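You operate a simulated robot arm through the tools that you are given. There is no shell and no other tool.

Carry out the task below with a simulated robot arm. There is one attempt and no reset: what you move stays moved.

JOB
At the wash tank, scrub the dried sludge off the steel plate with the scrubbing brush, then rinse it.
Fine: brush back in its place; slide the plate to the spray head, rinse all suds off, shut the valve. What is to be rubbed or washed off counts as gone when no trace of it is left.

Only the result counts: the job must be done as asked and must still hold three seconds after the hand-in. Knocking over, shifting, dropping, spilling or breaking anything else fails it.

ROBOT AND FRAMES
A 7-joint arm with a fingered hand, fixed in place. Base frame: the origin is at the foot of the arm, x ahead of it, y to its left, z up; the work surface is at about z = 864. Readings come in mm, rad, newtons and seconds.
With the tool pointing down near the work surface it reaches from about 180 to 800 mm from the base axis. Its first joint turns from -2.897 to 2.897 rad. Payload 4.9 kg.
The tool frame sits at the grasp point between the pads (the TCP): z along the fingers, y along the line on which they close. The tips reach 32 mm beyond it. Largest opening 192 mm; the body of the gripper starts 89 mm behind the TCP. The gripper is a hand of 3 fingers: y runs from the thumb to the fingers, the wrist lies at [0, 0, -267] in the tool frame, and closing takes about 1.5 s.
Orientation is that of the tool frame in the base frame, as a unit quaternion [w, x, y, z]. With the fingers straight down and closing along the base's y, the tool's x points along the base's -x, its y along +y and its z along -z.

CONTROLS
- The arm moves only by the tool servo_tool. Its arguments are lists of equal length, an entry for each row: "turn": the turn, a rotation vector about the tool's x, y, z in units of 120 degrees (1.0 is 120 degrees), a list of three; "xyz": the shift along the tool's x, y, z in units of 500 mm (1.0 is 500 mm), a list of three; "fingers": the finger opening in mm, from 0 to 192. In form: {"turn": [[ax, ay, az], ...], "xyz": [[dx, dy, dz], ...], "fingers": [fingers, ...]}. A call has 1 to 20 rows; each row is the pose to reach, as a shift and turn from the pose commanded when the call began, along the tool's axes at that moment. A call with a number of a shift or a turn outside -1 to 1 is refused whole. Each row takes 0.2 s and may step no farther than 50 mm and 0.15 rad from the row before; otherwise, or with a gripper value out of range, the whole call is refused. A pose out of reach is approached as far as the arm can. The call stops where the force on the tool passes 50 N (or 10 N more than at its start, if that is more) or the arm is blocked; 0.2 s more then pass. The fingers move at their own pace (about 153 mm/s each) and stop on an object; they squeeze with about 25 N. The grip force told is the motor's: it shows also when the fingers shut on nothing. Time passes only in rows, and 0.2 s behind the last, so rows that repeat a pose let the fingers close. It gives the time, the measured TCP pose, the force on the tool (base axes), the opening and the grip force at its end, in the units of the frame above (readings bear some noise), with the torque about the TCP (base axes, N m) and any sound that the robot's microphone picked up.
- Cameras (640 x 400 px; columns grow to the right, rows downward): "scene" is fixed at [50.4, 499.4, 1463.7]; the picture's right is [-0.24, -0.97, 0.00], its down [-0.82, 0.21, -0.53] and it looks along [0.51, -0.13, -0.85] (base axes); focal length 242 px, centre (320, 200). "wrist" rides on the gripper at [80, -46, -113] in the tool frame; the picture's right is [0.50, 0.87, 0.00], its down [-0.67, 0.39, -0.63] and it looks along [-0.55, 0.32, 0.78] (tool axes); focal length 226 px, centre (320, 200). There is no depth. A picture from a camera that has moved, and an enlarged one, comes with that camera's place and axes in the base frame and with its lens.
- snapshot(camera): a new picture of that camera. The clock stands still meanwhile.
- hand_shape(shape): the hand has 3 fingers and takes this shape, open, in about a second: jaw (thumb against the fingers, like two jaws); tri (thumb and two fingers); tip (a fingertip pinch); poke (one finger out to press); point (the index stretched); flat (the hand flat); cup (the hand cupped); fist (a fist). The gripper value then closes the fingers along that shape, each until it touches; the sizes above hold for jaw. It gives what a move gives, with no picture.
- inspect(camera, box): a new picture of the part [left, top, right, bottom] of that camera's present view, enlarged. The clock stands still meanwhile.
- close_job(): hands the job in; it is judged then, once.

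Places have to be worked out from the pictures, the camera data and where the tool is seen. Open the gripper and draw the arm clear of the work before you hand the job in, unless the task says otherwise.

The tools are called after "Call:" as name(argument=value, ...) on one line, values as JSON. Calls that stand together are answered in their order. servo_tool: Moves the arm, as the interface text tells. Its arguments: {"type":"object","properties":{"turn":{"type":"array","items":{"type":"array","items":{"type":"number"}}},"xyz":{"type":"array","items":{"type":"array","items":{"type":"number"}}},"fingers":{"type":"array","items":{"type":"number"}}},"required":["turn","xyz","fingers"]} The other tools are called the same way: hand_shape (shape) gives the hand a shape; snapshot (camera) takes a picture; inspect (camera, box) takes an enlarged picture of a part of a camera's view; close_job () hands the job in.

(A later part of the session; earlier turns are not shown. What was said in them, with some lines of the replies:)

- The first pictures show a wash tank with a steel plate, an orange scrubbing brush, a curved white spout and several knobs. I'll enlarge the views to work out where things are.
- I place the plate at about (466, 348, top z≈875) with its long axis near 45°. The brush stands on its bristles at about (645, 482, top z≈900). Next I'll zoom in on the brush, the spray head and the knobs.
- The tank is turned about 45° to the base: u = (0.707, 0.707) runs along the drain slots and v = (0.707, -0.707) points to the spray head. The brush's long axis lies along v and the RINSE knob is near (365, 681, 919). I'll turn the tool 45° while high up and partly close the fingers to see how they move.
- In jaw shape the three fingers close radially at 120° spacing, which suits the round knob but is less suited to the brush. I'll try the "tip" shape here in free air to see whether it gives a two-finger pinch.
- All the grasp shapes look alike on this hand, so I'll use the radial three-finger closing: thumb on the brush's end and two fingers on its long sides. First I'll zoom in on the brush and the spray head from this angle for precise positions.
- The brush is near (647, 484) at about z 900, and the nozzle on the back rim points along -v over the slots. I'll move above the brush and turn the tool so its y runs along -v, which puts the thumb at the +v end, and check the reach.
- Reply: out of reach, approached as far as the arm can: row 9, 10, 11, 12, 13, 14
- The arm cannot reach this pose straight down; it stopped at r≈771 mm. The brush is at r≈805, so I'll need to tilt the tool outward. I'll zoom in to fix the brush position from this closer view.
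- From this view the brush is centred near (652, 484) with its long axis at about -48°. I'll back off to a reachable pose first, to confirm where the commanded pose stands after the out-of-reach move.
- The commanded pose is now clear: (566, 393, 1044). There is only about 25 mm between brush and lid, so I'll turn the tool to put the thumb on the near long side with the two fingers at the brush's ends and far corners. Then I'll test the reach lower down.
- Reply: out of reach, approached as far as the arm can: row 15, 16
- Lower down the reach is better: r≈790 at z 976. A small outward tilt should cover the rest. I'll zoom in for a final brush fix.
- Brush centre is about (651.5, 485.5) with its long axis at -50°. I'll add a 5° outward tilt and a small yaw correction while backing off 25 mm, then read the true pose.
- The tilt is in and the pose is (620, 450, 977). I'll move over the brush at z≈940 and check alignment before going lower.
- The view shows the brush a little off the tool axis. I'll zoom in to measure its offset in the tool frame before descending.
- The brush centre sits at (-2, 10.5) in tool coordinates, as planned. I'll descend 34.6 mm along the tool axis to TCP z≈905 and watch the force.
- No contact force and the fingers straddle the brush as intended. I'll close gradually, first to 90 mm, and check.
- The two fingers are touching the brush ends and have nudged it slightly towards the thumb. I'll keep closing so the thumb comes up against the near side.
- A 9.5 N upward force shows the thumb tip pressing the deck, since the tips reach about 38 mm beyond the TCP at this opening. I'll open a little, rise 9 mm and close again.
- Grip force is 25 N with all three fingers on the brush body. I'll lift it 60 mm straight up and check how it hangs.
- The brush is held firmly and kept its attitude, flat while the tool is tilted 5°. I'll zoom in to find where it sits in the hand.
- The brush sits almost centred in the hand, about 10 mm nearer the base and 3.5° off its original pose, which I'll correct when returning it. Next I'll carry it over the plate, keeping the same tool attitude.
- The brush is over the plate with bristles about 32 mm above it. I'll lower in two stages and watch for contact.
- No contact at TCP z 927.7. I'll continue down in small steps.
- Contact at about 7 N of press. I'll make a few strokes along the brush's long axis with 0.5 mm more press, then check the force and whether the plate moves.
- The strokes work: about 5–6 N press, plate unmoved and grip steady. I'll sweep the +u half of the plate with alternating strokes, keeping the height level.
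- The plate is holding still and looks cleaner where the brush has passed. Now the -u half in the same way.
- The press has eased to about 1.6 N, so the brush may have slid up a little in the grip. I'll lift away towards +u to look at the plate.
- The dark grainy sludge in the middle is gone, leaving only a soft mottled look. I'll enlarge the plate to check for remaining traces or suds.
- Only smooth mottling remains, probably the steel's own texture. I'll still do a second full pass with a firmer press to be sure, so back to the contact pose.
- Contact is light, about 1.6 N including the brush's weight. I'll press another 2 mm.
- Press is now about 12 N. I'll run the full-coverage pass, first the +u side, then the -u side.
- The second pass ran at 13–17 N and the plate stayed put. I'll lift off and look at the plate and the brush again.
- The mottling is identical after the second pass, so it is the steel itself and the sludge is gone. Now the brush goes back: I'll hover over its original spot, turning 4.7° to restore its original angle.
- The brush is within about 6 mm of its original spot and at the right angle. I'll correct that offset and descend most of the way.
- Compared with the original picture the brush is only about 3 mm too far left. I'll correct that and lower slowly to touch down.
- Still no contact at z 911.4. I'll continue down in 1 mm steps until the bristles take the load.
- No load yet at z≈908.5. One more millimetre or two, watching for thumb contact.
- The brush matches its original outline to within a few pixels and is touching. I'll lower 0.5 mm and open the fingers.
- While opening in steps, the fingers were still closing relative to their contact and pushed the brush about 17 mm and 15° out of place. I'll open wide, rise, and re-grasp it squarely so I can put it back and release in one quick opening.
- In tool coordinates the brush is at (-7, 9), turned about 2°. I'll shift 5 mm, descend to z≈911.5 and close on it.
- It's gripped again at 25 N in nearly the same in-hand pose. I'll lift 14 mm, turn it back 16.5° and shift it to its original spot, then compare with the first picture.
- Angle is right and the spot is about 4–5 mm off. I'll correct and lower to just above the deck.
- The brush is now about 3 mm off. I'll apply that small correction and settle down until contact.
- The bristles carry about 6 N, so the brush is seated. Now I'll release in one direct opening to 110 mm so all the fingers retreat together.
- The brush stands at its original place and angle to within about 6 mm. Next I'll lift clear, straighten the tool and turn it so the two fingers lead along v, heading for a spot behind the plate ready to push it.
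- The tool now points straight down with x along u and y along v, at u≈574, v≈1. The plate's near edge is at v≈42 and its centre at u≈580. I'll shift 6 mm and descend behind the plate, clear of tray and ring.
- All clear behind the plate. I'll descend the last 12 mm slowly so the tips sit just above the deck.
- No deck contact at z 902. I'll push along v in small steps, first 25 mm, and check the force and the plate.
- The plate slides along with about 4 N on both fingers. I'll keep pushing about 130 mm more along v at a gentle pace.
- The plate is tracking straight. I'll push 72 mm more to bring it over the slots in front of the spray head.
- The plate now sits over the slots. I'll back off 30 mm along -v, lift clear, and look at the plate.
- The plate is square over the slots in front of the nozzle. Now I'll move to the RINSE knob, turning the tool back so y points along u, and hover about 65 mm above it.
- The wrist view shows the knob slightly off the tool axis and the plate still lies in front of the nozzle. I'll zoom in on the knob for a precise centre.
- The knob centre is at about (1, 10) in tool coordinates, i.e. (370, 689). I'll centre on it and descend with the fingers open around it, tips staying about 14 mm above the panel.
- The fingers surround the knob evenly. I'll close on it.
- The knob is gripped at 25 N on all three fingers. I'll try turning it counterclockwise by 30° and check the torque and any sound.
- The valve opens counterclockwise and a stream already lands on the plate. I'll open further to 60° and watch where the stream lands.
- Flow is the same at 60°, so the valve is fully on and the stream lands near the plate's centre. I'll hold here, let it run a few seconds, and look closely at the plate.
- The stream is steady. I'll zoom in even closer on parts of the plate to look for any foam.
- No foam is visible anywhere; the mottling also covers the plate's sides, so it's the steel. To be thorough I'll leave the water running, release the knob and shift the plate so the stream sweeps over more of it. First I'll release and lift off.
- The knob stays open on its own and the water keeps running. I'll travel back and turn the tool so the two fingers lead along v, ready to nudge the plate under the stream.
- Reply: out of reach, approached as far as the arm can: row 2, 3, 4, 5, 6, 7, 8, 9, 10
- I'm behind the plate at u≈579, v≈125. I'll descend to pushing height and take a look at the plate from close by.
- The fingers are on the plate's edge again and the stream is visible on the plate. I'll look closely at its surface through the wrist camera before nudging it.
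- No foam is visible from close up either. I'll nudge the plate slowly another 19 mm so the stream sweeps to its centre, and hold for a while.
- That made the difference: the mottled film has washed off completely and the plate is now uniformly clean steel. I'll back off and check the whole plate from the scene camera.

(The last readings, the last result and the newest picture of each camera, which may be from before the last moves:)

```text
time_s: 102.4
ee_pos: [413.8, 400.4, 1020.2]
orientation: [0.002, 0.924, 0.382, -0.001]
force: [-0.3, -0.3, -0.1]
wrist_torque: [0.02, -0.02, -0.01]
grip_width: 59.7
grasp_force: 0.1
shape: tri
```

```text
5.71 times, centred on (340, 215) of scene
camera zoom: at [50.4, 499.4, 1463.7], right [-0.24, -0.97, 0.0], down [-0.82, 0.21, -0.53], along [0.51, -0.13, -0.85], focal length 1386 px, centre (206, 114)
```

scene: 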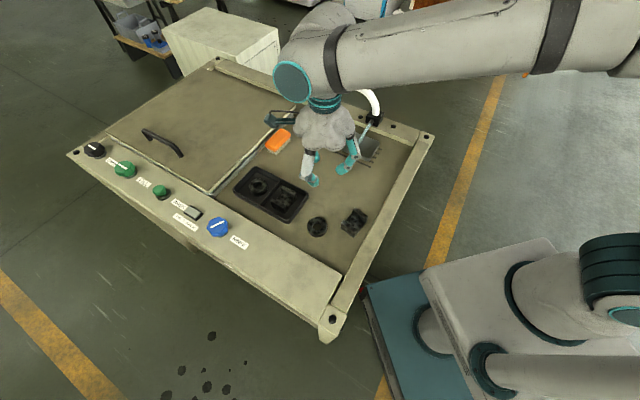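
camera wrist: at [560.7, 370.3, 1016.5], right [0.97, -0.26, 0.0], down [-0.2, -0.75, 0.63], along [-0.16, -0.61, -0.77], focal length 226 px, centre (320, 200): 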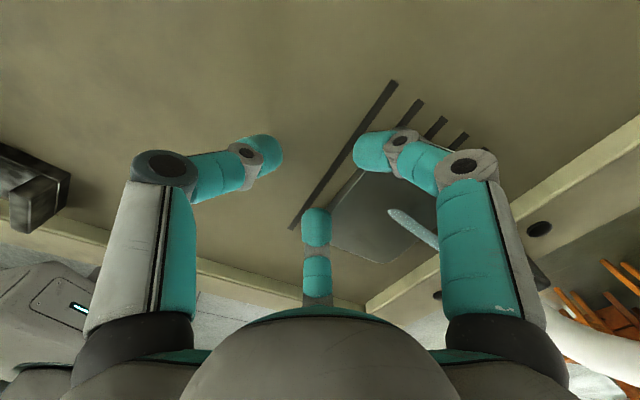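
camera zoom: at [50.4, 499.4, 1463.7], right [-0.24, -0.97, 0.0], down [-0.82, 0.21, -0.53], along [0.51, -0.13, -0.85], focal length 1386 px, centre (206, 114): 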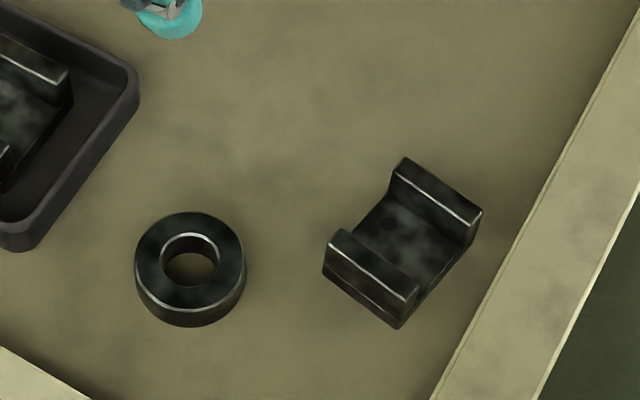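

The plate is spotless. Now I'll go back to the RINSE knob with the tool turned to the same angle as before, so I can turn it back 60° and shut the valve.

Call:
servo_tool(turn=[[0, 0, -0.0625], [0, 0, -0.125], [0, 0, -0.1875], [0, 0, -0.25], [0, 0, -0.3125], [0, 0, -0.375], [0, 0, -0.4375], [0, 0, -0.5], [0, 0, -0.5625], [0, 0, -0.625], [0, 0, -0.6875], [0, 0, -0.75], [0, 0, -0.75]], xyz=[[0.0201, -0.0269, 0.0058], [0.0403, -0.0538, 0.0117], [0.0604, -0.0808, 0.0175], [0.0805, -0.1077, 0.0233], [0.1007, -0.1346, 0.0292], [0.1208, -0.1615, 0.035], [0.1409, -0.1884, 0.0408], [0.1611, -0.2153, 0.0467], [0.1812, -0.2423, 0.0525], [0.2013, -0.2692, 0.0583], [0.2215, -0.2961, 0.0642], [0.2416, -0.323, 0.07], [0.2416, -0.323, 0.07]], fingers=[60, 60, 60, 60, 60, 60, 95, 95, 95, 95, 95, 95, 95])

Call:
servo_tool(turn=[[0, 0, -0.0625], [0, 0, -0.125], [0, 0, -0.1875], [0, 0, -0.25], [0, 0, -0.3125], [0, 0, -0.375], [0, 0, -0.4375], [0, 0, -0.5], [0, 0, -0.5]], xyz=[[0.0182, 0.0133, 0], [0.0364, 0.0265, 0], [0.0546, 0.0398, 0], [0.0728, 0.053, 0], [0.091, 0.0663, 0], [0.1092, 0.0795, 0], [0.1274, 0.0928, 0], [0.1456, 0.106, 0], [0.1456, 0.106, 0]], fingers=[95, 95, 95, 95, 95, 95, 95, 95, 95])

Call:
snapshot(camera="wrist")

Call:
inspect(camera="wrist", box=[270, 100, 370, 200])

Call:
inspect(camera="scene", box=[330, 105, 400, 165])

```text
time_s: 105.2
ee_pos: [388.9, 603.4, 988.3]
orientation: [0.001, 0.382, 0.924, -0.001]
force: [-1.2, 0.1, 0.3]
wrist_torque: [0.04, 0.0, 0.01]
grip_width: 94.5
grasp_force: 0.1
shape: tri
```

```text
time_s: 107.2
ee_pos: [373.5, 684.9, 987.2]
orientation: [0.001, -0.132, 0.991, -0.001]
force: [-0.2, -0.5, -1.2]
wrist_torque: [-0.02, 0.03, 0.01]
grip_width: 94.6
grasp_force: 0.0
shape: tri
out of reach, approached as far as the arm can: row 8, 9
```

```text
taken
camera wrist: at [307.1, 619.8, 1099.4], right [-0.71, 0.71, 0.0], down [0.55, 0.55, 0.63], along [0.45, 0.45, -0.78], focal length 226 px, centre (320, 200)
```

wrist: 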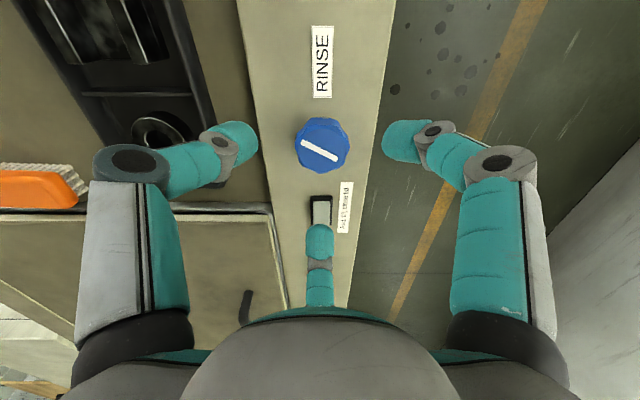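

```text
4.00 times, centred on (320, 150) of wrist
camera zoom: at [307.1, 619.8, 1099.4], right [-0.71, 0.71, 0.0], down [0.55, 0.55, 0.63], along [0.45, 0.45, -0.78], focal length 904 px, centre (320, 400)
```

zoom: 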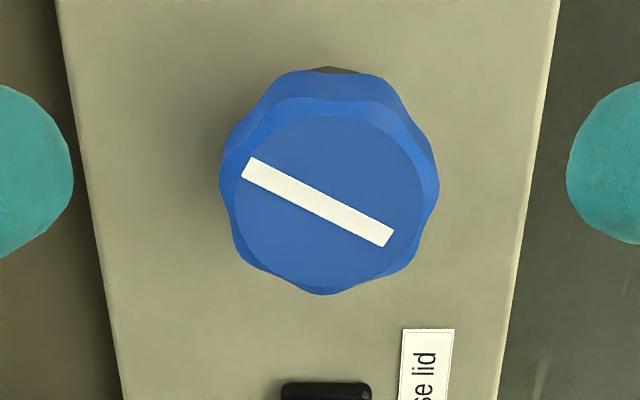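

```text
6.67 times, centred on (365, 135) of scene
camera zoom: at [50.4, 499.4, 1463.7], right [-0.24, -0.97, 0.0], down [-0.82, 0.21, -0.53], along [0.51, -0.13, -0.85], focal length 1616 px, centre (20, 633)
```

zoom: 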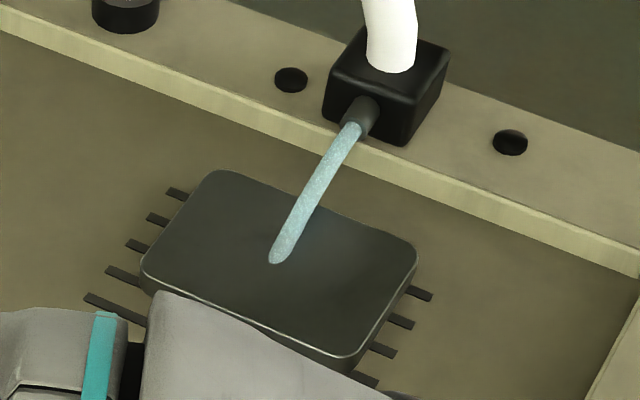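

The knob is well centred under the hand (about 1 mm off) and the water still runs on the clean plate. I'll descend in two stages.

Call:
servo_tool(turn=[[0, 0, 0], [0, 0, 0], [0, 0, 0]], xyz=[[0, 0, 0.04], [0, 0, 0.08], [0, 0, 0.08]], fingers=[95, 95, 95])

Call:
inspect(camera="wrist", box=[270, 120, 370, 220])

```text
time_s: 108.0
ee_pos: [373.5, 684.2, 946.5]
orientation: [0.0, -0.131, 0.991, -0.001]
force: [0.4, -0.1, -1.1]
wrist_torque: [0.0, -0.02, 0.01]
grip_width: 94.6
grasp_force: 0.1
shape: tri
```

```text
4.00 times, centred on (320, 170) of wrist
camera zoom: at [307.6, 618.6, 1060.2], right [-0.71, 0.71, 0.0], down [0.55, 0.55, 0.63], along [0.45, 0.45, -0.78], focal length 904 px, centre (320, 320)
```

zoom: 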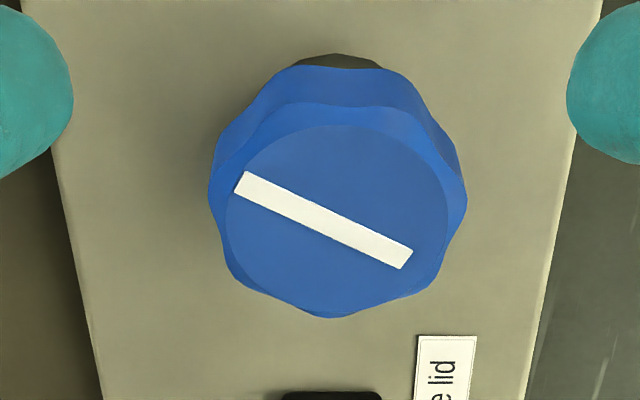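

Still about 2–3 mm off; I'll correct while descending the last 15 mm, then close on the knob.

Call:
servo_tool(turn=[[0, 0, 0], [0, 0, 0], [0, 0, 0]], xyz=[[0.004, 0.0048, 0.015], [0.004, 0.0048, 0.031], [0.004, 0.0048, 0.031]], fingers=[95, 95, 95])

Call:
servo_tool(turn=[[0, 0, 0], [0, 0, 0], [0, 0, 0], [0, 0, 0], [0, 0, 0]], xyz=[[0, 0, 0], [0, 0, 0], [0, 0, 0], [0, 0, 0], [0, 0, 0]], fingers=[70, 55, 40, 25, 25])

```text
time_s: 108.8
ee_pos: [371.1, 684.6, 931.1]
orientation: [0.0, -0.13, 0.992, 0.0]
force: [0.5, 0.0, -0.1]
wrist_torque: [-0.03, -0.02, 0.05]
grip_width: 94.6
grasp_force: 0.1
shape: tri
```

```text
time_s: 110.0
ee_pos: [371.0, 685.0, 929.6]
orientation: [0.0, -0.131, 0.991, -0.001]
force: [2.0, 1.0, -2.9]
wrist_torque: [0.02, -0.07, 0.04]
grip_width: 40.8
grasp_force: 25.2
shape: tri
```

The knob is gripped again. I'll turn it back clockwise by 60° to its starting position and check that the water stops.

Call:
servo_tool(turn=[[0, 0, 0.05], [0, 0, 0.1], [0, 0, 0.15], [0, 0, 0.2], [0, 0, 0.25], [0, 0, 0.3], [0, 0, 0.35], [0, 0, 0.4], [0, 0, 0.45], [0, 0, 0.5], [0, 0, 0.5]], xyz=[[0, 0, 0], [0, 0, 0], [0, 0, 0], [0, 0, 0], [0, 0, 0], [0, 0, 0], [0, 0, 0], [0, 0, 0], [0, 0, 0], [0, 0, 0], [0, 0, 0]], fingers=[25, 25, 25, 25, 25, 25, 25, 25, 25, 25, 25])

Call:
snapshot(camera="wrist")

Call:
inspect(camera="scene", box=[330, 105, 400, 165])

```text
time_s: 112.4
ee_pos: [370.5, 687.4, 931.0]
orientation: [0.0, 0.383, 0.924, -0.001]
force: [2.5, 7.2, -8.3]
wrist_torque: [0.25, -0.01, 0.08]
grip_width: 40.1
grasp_force: 25.1
shape: tri
```

```text
taken
camera wrist: at [280.5, 710.2, 1044.0], right [0.26, 0.97, 0.0], down [0.75, -0.2, 0.63], along [0.61, -0.17, -0.78], focal length 226 px, centre (320, 200)
```

wrist: 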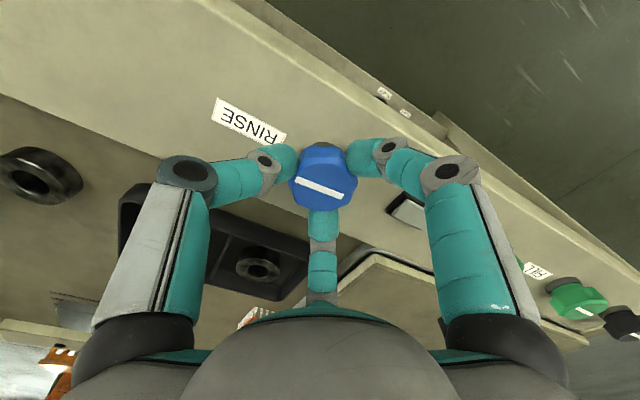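

```text
6.67 times, centred on (365, 135) of scene
camera zoom: at [50.4, 499.4, 1463.7], right [-0.24, -0.97, 0.0], down [-0.82, 0.21, -0.53], along [0.51, -0.13, -0.85], focal length 1616 px, centre (20, 633)
```

zoom: 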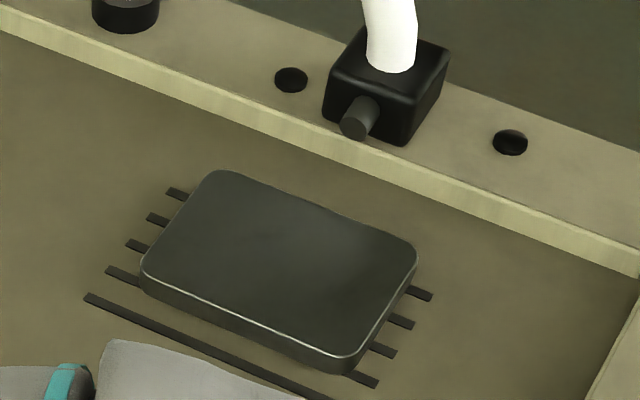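

The water has stopped. I'll release the knob, lift off, and check that its line matches the original closed angle.

Call:
servo_tool(turn=[[0, 0, 0], [0, 0, 0], [0, 0, 0], [0, 0, 0], [0, 0, 0], [0, 0, 0]], xyz=[[0, 0, 0], [0, 0, 0], [0, 0, 0], [0, 0, -0.05], [0, 0, -0.107], [0, 0, -0.107]], fingers=[95, 95, 95, 95, 95, 95])

Call:
inspect(camera="wrist", box=[280, 100, 390, 200])

Call:
inspect(camera="scene", box=[180, 190, 260, 260])

```text
time_s: 113.8
ee_pos: [372.7, 686.2, 986.6]
orientation: [0.001, 0.382, 0.924, -0.001]
force: [0.1, 0.4, -0.6]
wrist_torque: [0.0, -0.03, -0.02]
grip_width: 94.6
grasp_force: 0.1
shape: tri
```

```text
4.00 times, centred on (335, 150) of wrist
camera zoom: at [281.9, 709.7, 1099.4], right [0.26, 0.97, 0.0], down [0.75, -0.2, 0.63], along [0.61, -0.16, -0.77], focal length 904 px, centre (260, 400)
```

zoom: 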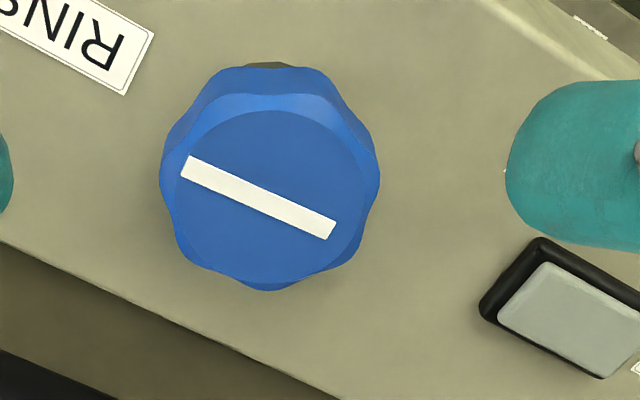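

```text
5.71 times, centred on (220, 225) of scene
camera zoom: at [50.4, 499.4, 1463.7], right [-0.24, -0.97, 0.0], down [-0.82, 0.21, -0.53], along [0.51, -0.13, -0.85], focal length 1386 px, centre (891, 57)
```

zoom: 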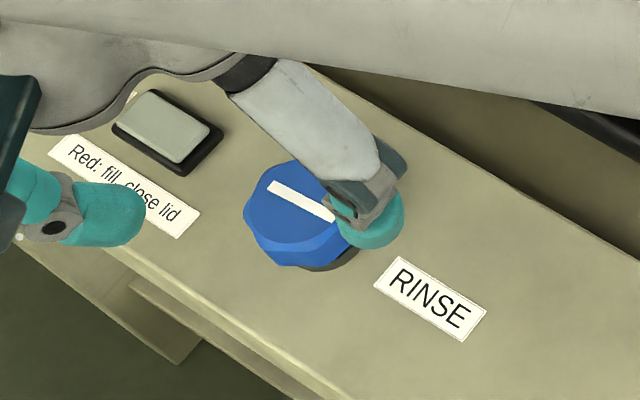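

The knob line is about 3–5° short of its original closed angle, although the flow is off. I'll re-grip it and turn the last few degrees clockwise to make sure it's fully shut.

Call:
servo_tool(turn=[[0, 0, 0], [0, 0, 0], [0, 0, 0], [0, 0, 0]], xyz=[[0.004, 0.002, 0.04], [0.004, 0.002, 0.08], [0.004, 0.002, 0.111], [0.004, 0.002, 0.111]], fingers=[95, 95, 95, 95])

Call:
servo_tool(turn=[[0, 0, 0], [0, 0, 0], [0, 0, 0], [0, 0, 0], [0, 0, 0], [0, 0, 0.0175], [0, 0, 0.035], [0, 0, 0.0525], [0, 0, 0.0525]], xyz=[[0, 0, 0], [0, 0, 0], [0, 0, 0], [0, 0, 0], [0, 0, 0], [0, 0, 0], [0, 0, 0], [0, 0, 0], [0, 0, 0]], fingers=[70, 55, 40, 25, 25, 25, 25, 25, 25])

Call:
inspect(camera="wrist", box=[270, 130, 370, 230])

Call:
inspect(camera="scene", box=[330, 105, 400, 165])

```text
time_s: 114.8
ee_pos: [368.6, 686.0, 930.4]
orientation: [0.001, 0.382, 0.924, 0.0]
force: [-1.3, 1.5, -0.1]
wrist_torque: [0.04, 0.02, 0.0]
grip_width: 94.7
grasp_force: 0.0
shape: tri
```

```text
time_s: 116.8
ee_pos: [370.5, 686.1, 929.1]
orientation: [0.001, 0.432, 0.902, 0.0]
force: [5.7, -5.0, 2.4]
wrist_torque: [-0.16, -0.18, 0.23]
grip_width: 39.8
grasp_force: 25.1
shape: tri
```

```text
4.00 times, centred on (320, 180) of wrist
camera zoom: at [283.1, 720.6, 1042.6], right [0.36, 0.93, 0.0], down [0.72, -0.28, 0.63], along [0.59, -0.23, -0.77], focal length 904 px, centre (320, 280)
```

zoom: 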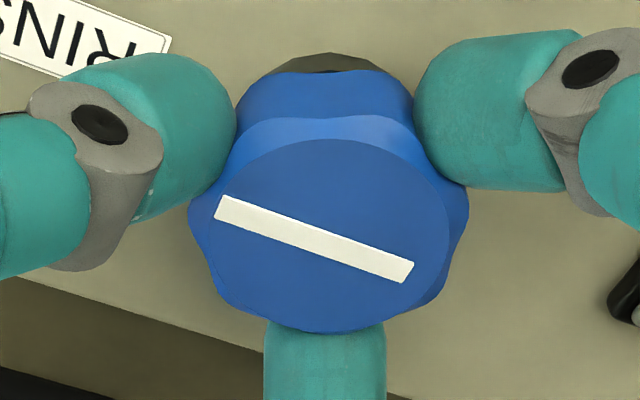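

```text
6.67 times, centred on (365, 135) of scene
camera zoom: at [50.4, 499.4, 1463.7], right [-0.24, -0.97, 0.0], down [-0.82, 0.21, -0.53], along [0.51, -0.13, -0.85], focal length 1616 px, centre (20, 633)
```

zoom: 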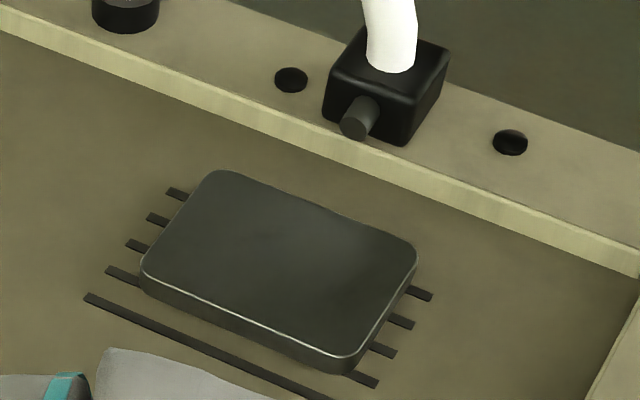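

A 0.23 N·m resisting torque shows the knob is against its closed stop, and no water flows. I'll release and lift, then check its angle.

Call:
servo_tool(turn=[[0, 0, 0], [0, 0, 0], [0, 0, 0], [0, 0, 0], [0, 0, 0], [0, 0, 0]], xyz=[[0, 0, 0], [0, 0, 0], [0, 0, 0], [0, 0, -0.05], [0, 0, -0.107], [0, 0, -0.107]], fingers=[95, 95, 95, 95, 95, 95])

Call:
inspect(camera="wrist", box=[270, 100, 380, 200])

Call:
inspect(camera="scene", box=[180, 190, 260, 260])

```text
time_s: 118.2
ee_pos: [371.8, 687.7, 981.4]
orientation: [0.001, 0.433, 0.901, 0.0]
force: [-0.3, -0.3, -1.0]
wrist_torque: [0.02, 0.0, -0.03]
grip_width: 94.6
grasp_force: 0.1
shape: tri
```

```text
4.00 times, centred on (325, 150) of wrist
camera zoom: at [284.7, 721.1, 1095.2], right [0.36, 0.93, 0.0], down [0.72, -0.28, 0.63], along [0.59, -0.23, -0.77], focal length 904 px, centre (300, 400)
```

zoom: 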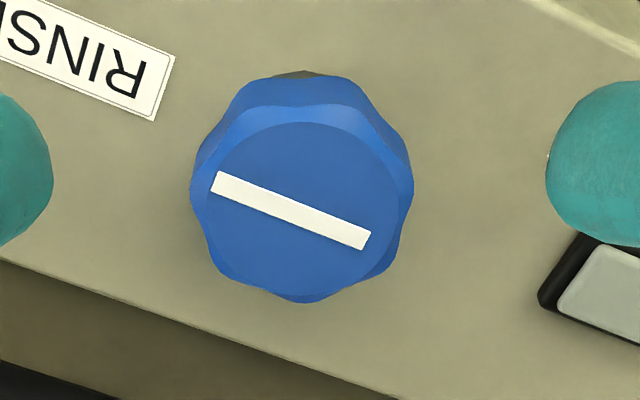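

```text
5.71 times, centred on (220, 225) of scene
camera zoom: at [50.4, 499.4, 1463.7], right [-0.24, -0.97, 0.0], down [-0.82, 0.21, -0.53], along [0.51, -0.13, -0.85], focal length 1386 px, centre (891, 57)
```

zoom: 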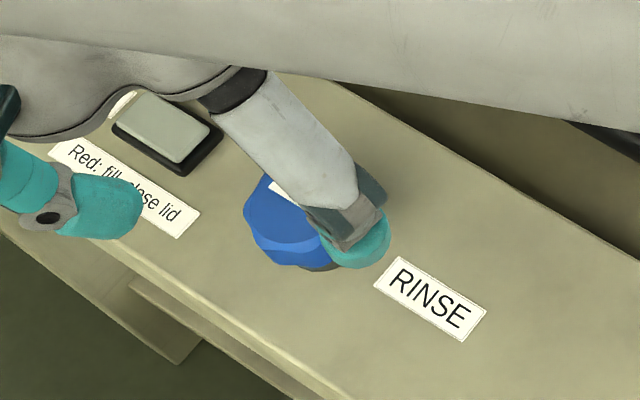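

The knob line is parallel to the panel again, so the valve is shut. I'll draw the arm up and away with the hand open, then inspect the final state.

Call:
servo_tool(turn=[[0, 0, 0], [0, 0, 0], [0, 0, 0], [0, 0, 0], [0, 0, 0], [0, 0, 0], [0, 0, 0], [0, 0, 0], [0, 0, 0], [0, 0, 0], [0, 0, 0], [0, 0, 0]], xyz=[[-0.0452, -0.0288, -0.0362], [-0.0904, -0.0575, -0.0724], [-0.1357, -0.0863, -0.1085], [-0.1809, -0.1151, -0.1447], [-0.2261, -0.1438, -0.1809], [-0.2713, -0.1726, -0.2171], [-0.3165, -0.2013, -0.2533], [-0.3617, -0.2301, -0.2895], [-0.407, -0.2589, -0.3256], [-0.4522, -0.2876, -0.3618], [-0.4974, -0.3164, -0.398], [-0.4974, -0.3164, -0.398]], fingers=[95, 95, 95, 95, 150, 192, 192, 192, 192, 192, 192, 192])

Call:
snapshot(camera="scene")

Call:
snapshot(camera="wrist")

Call:
inspect(camera="scene", box=[255, 115, 305, 165])

Call:
inspect(camera="scene", box=[320, 80, 420, 170])

Call:
inspect(camera="scene", box=[160, 190, 260, 260])

```text
time_s: 120.8
ee_pos: [401.5, 395.4, 1184.5]
orientation: [0.0, 0.433, 0.902, -0.001]
force: [0.1, 0.8, -0.8]
wrist_torque: [0.02, -0.02, 0.0]
grip_width: 191.9
grasp_force: 0.1
shape: tri
```

```text
taken
```

scene: 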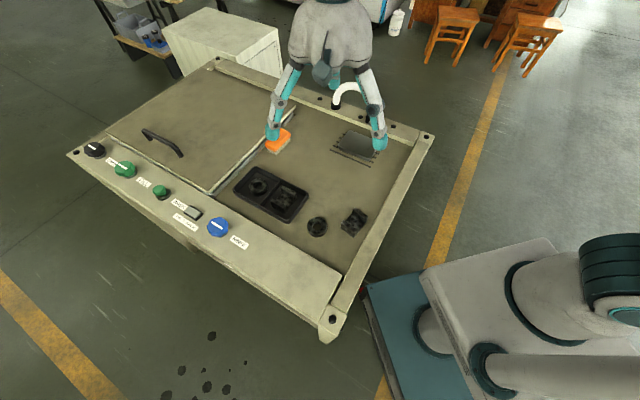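

```text
taken
camera wrist: at [315.4, 428.8, 1296.8], right [0.36, 0.93, 0.0], down [0.72, -0.28, 0.63], along [0.59, -0.23, -0.77], focal length 226 px, centre (320, 200)
```

wrist: 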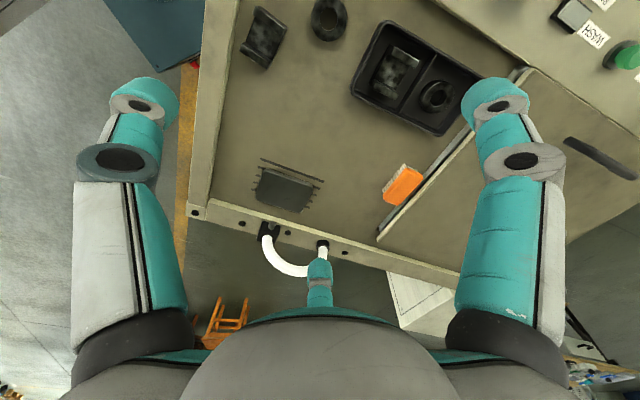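

```text
8.00 times, centred on (280, 140) of scene
camera zoom: at [50.4, 499.4, 1463.7], right [-0.24, -0.97, 0.0], down [-0.82, 0.21, -0.53], along [0.51, -0.13, -0.85], focal length 1940 px, centre (640, 680)
```

zoom: 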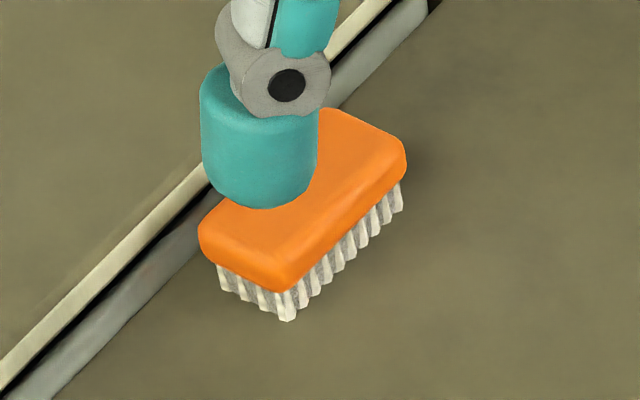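

```text
4.44 times, centred on (370, 125) of scene
camera zoom: at [50.4, 499.4, 1463.7], right [-0.24, -0.97, 0.0], down [-0.82, 0.21, -0.53], along [0.51, -0.13, -0.85], focal length 1078 px, centre (98, 533)
```

zoom: 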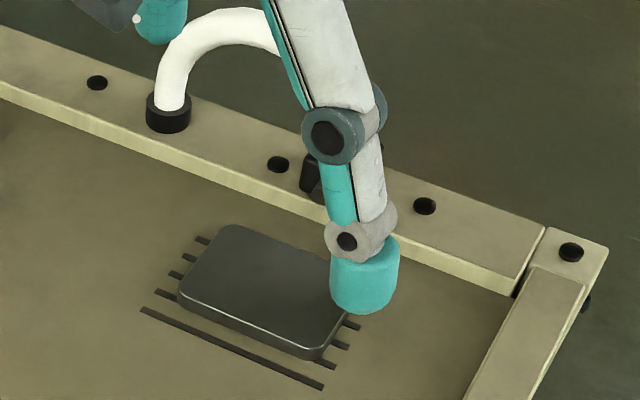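

```text
5.71 times, centred on (210, 225) of scene
camera zoom: at [50.4, 499.4, 1463.7], right [-0.24, -0.97, 0.0], down [-0.82, 0.21, -0.53], along [0.51, -0.13, -0.85], focal length 1386 px, centre (949, 57)
```

zoom: 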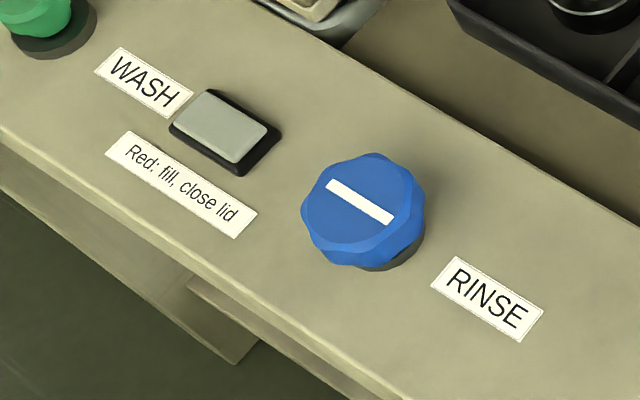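

The knob is exactly as at the start, the brush stands in its place and the plate lies in front of the shut nozzle. One last close look at the whole plate before handing in.

Call:
inspect(camera="wrist", box=[240, 145, 340, 245])

Call:
inspect(camera="scene", box=[338, 125, 380, 160])

```text
4.00 times, centred on (290, 195) of wrist
camera zoom: at [315.4, 428.8, 1296.8], right [0.36, 0.93, 0.0], down [0.72, -0.28, 0.63], along [0.59, -0.23, -0.77], focal length 904 px, centre (440, 220)
```

zoom: 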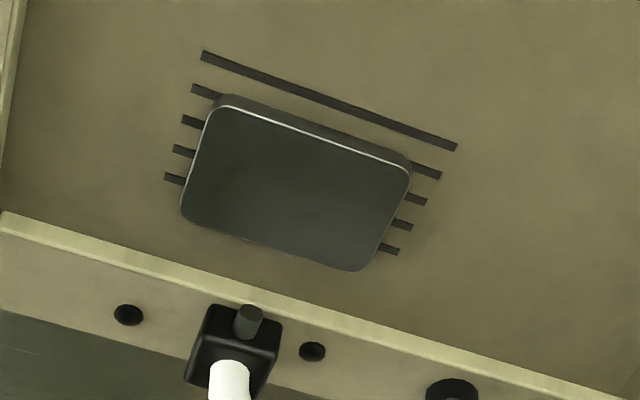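

```text
11.43 times, centred on (359, 142) of scene
camera zoom: at [50.4, 499.4, 1463.7], right [-0.24, -0.97, 0.0], down [-0.82, 0.21, -0.53], along [0.51, -0.13, -0.85], focal length 2771 px, centre (-126, 857)
```

zoom: 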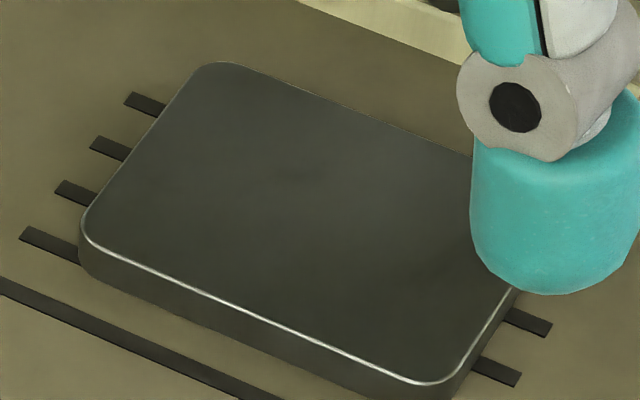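

The plate looks uniform; I'll check one faintly darker corner more closely to be sure no trace remains.

Call:
inspect(camera="wrist", box=[252, 165, 317, 215])

Call:
inspect(camera="wrist", box=[285, 185, 317, 213])

```text
8.00 times, centred on (284, 190) of wrist
camera zoom: at [315.4, 428.8, 1296.8], right [0.36, 0.93, 0.0], down [0.72, -0.28, 0.63], along [0.59, -0.23, -0.77], focal length 1808 px, centre (604, 280)
```

zoom: 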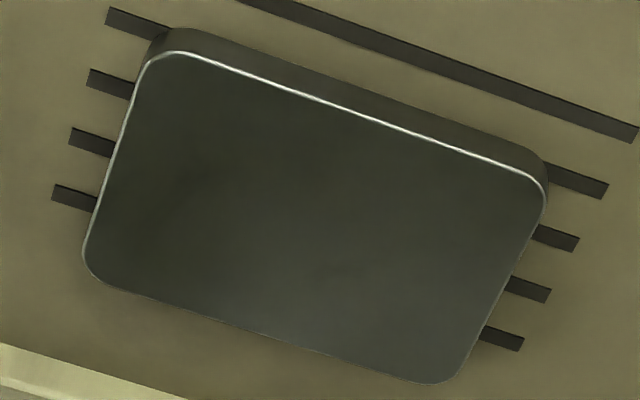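

```text
14.29 times, centred on (301, 199) of wrist
camera zoom: at [315.4, 428.8, 1296.8], right [0.36, 0.93, 0.0], down [0.72, -0.28, 0.63], along [0.59, -0.23, -0.77], focal length 3229 px, centre (591, 214)
```

zoom: 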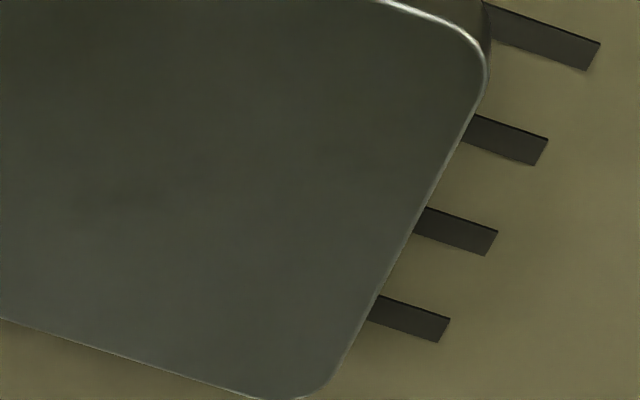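

The whole plate is uniform clean steel with no sludge or suds. The valve is shut, the brush is back in place, and the open hand is well clear, so I'm handing the job in.

Call:
close_job()

```text
The job is handed in.
```

I scrubbed the plate clean, rinsed it and handed the job in. I haven't seen the result of the judging.

- **Plate:** close-ups after the rinse show uniform clean steel, with no sludge or suds left. It lies in front of the spray head, over the drain slots.
- **Rinse:** the film only came off once I pushed the plate about 19 mm further, so the stream hit its centre.
- **Valve:** it is shut and no water flows. The RINSE knob is back at its starting angle, and I turned it up against its closed stop.
- **Brush:** it stands at its original spot and angle, about 6 mm off where it started. My first release pushed it about 17 mm and turned it about 15°, so I gripped it again and put it back.
- **Surroundings:** the tray, the loose parts and the other controls look undisturbed in the final pictures.
- **Arm:** I opened the hand and drew it clear before handing in.
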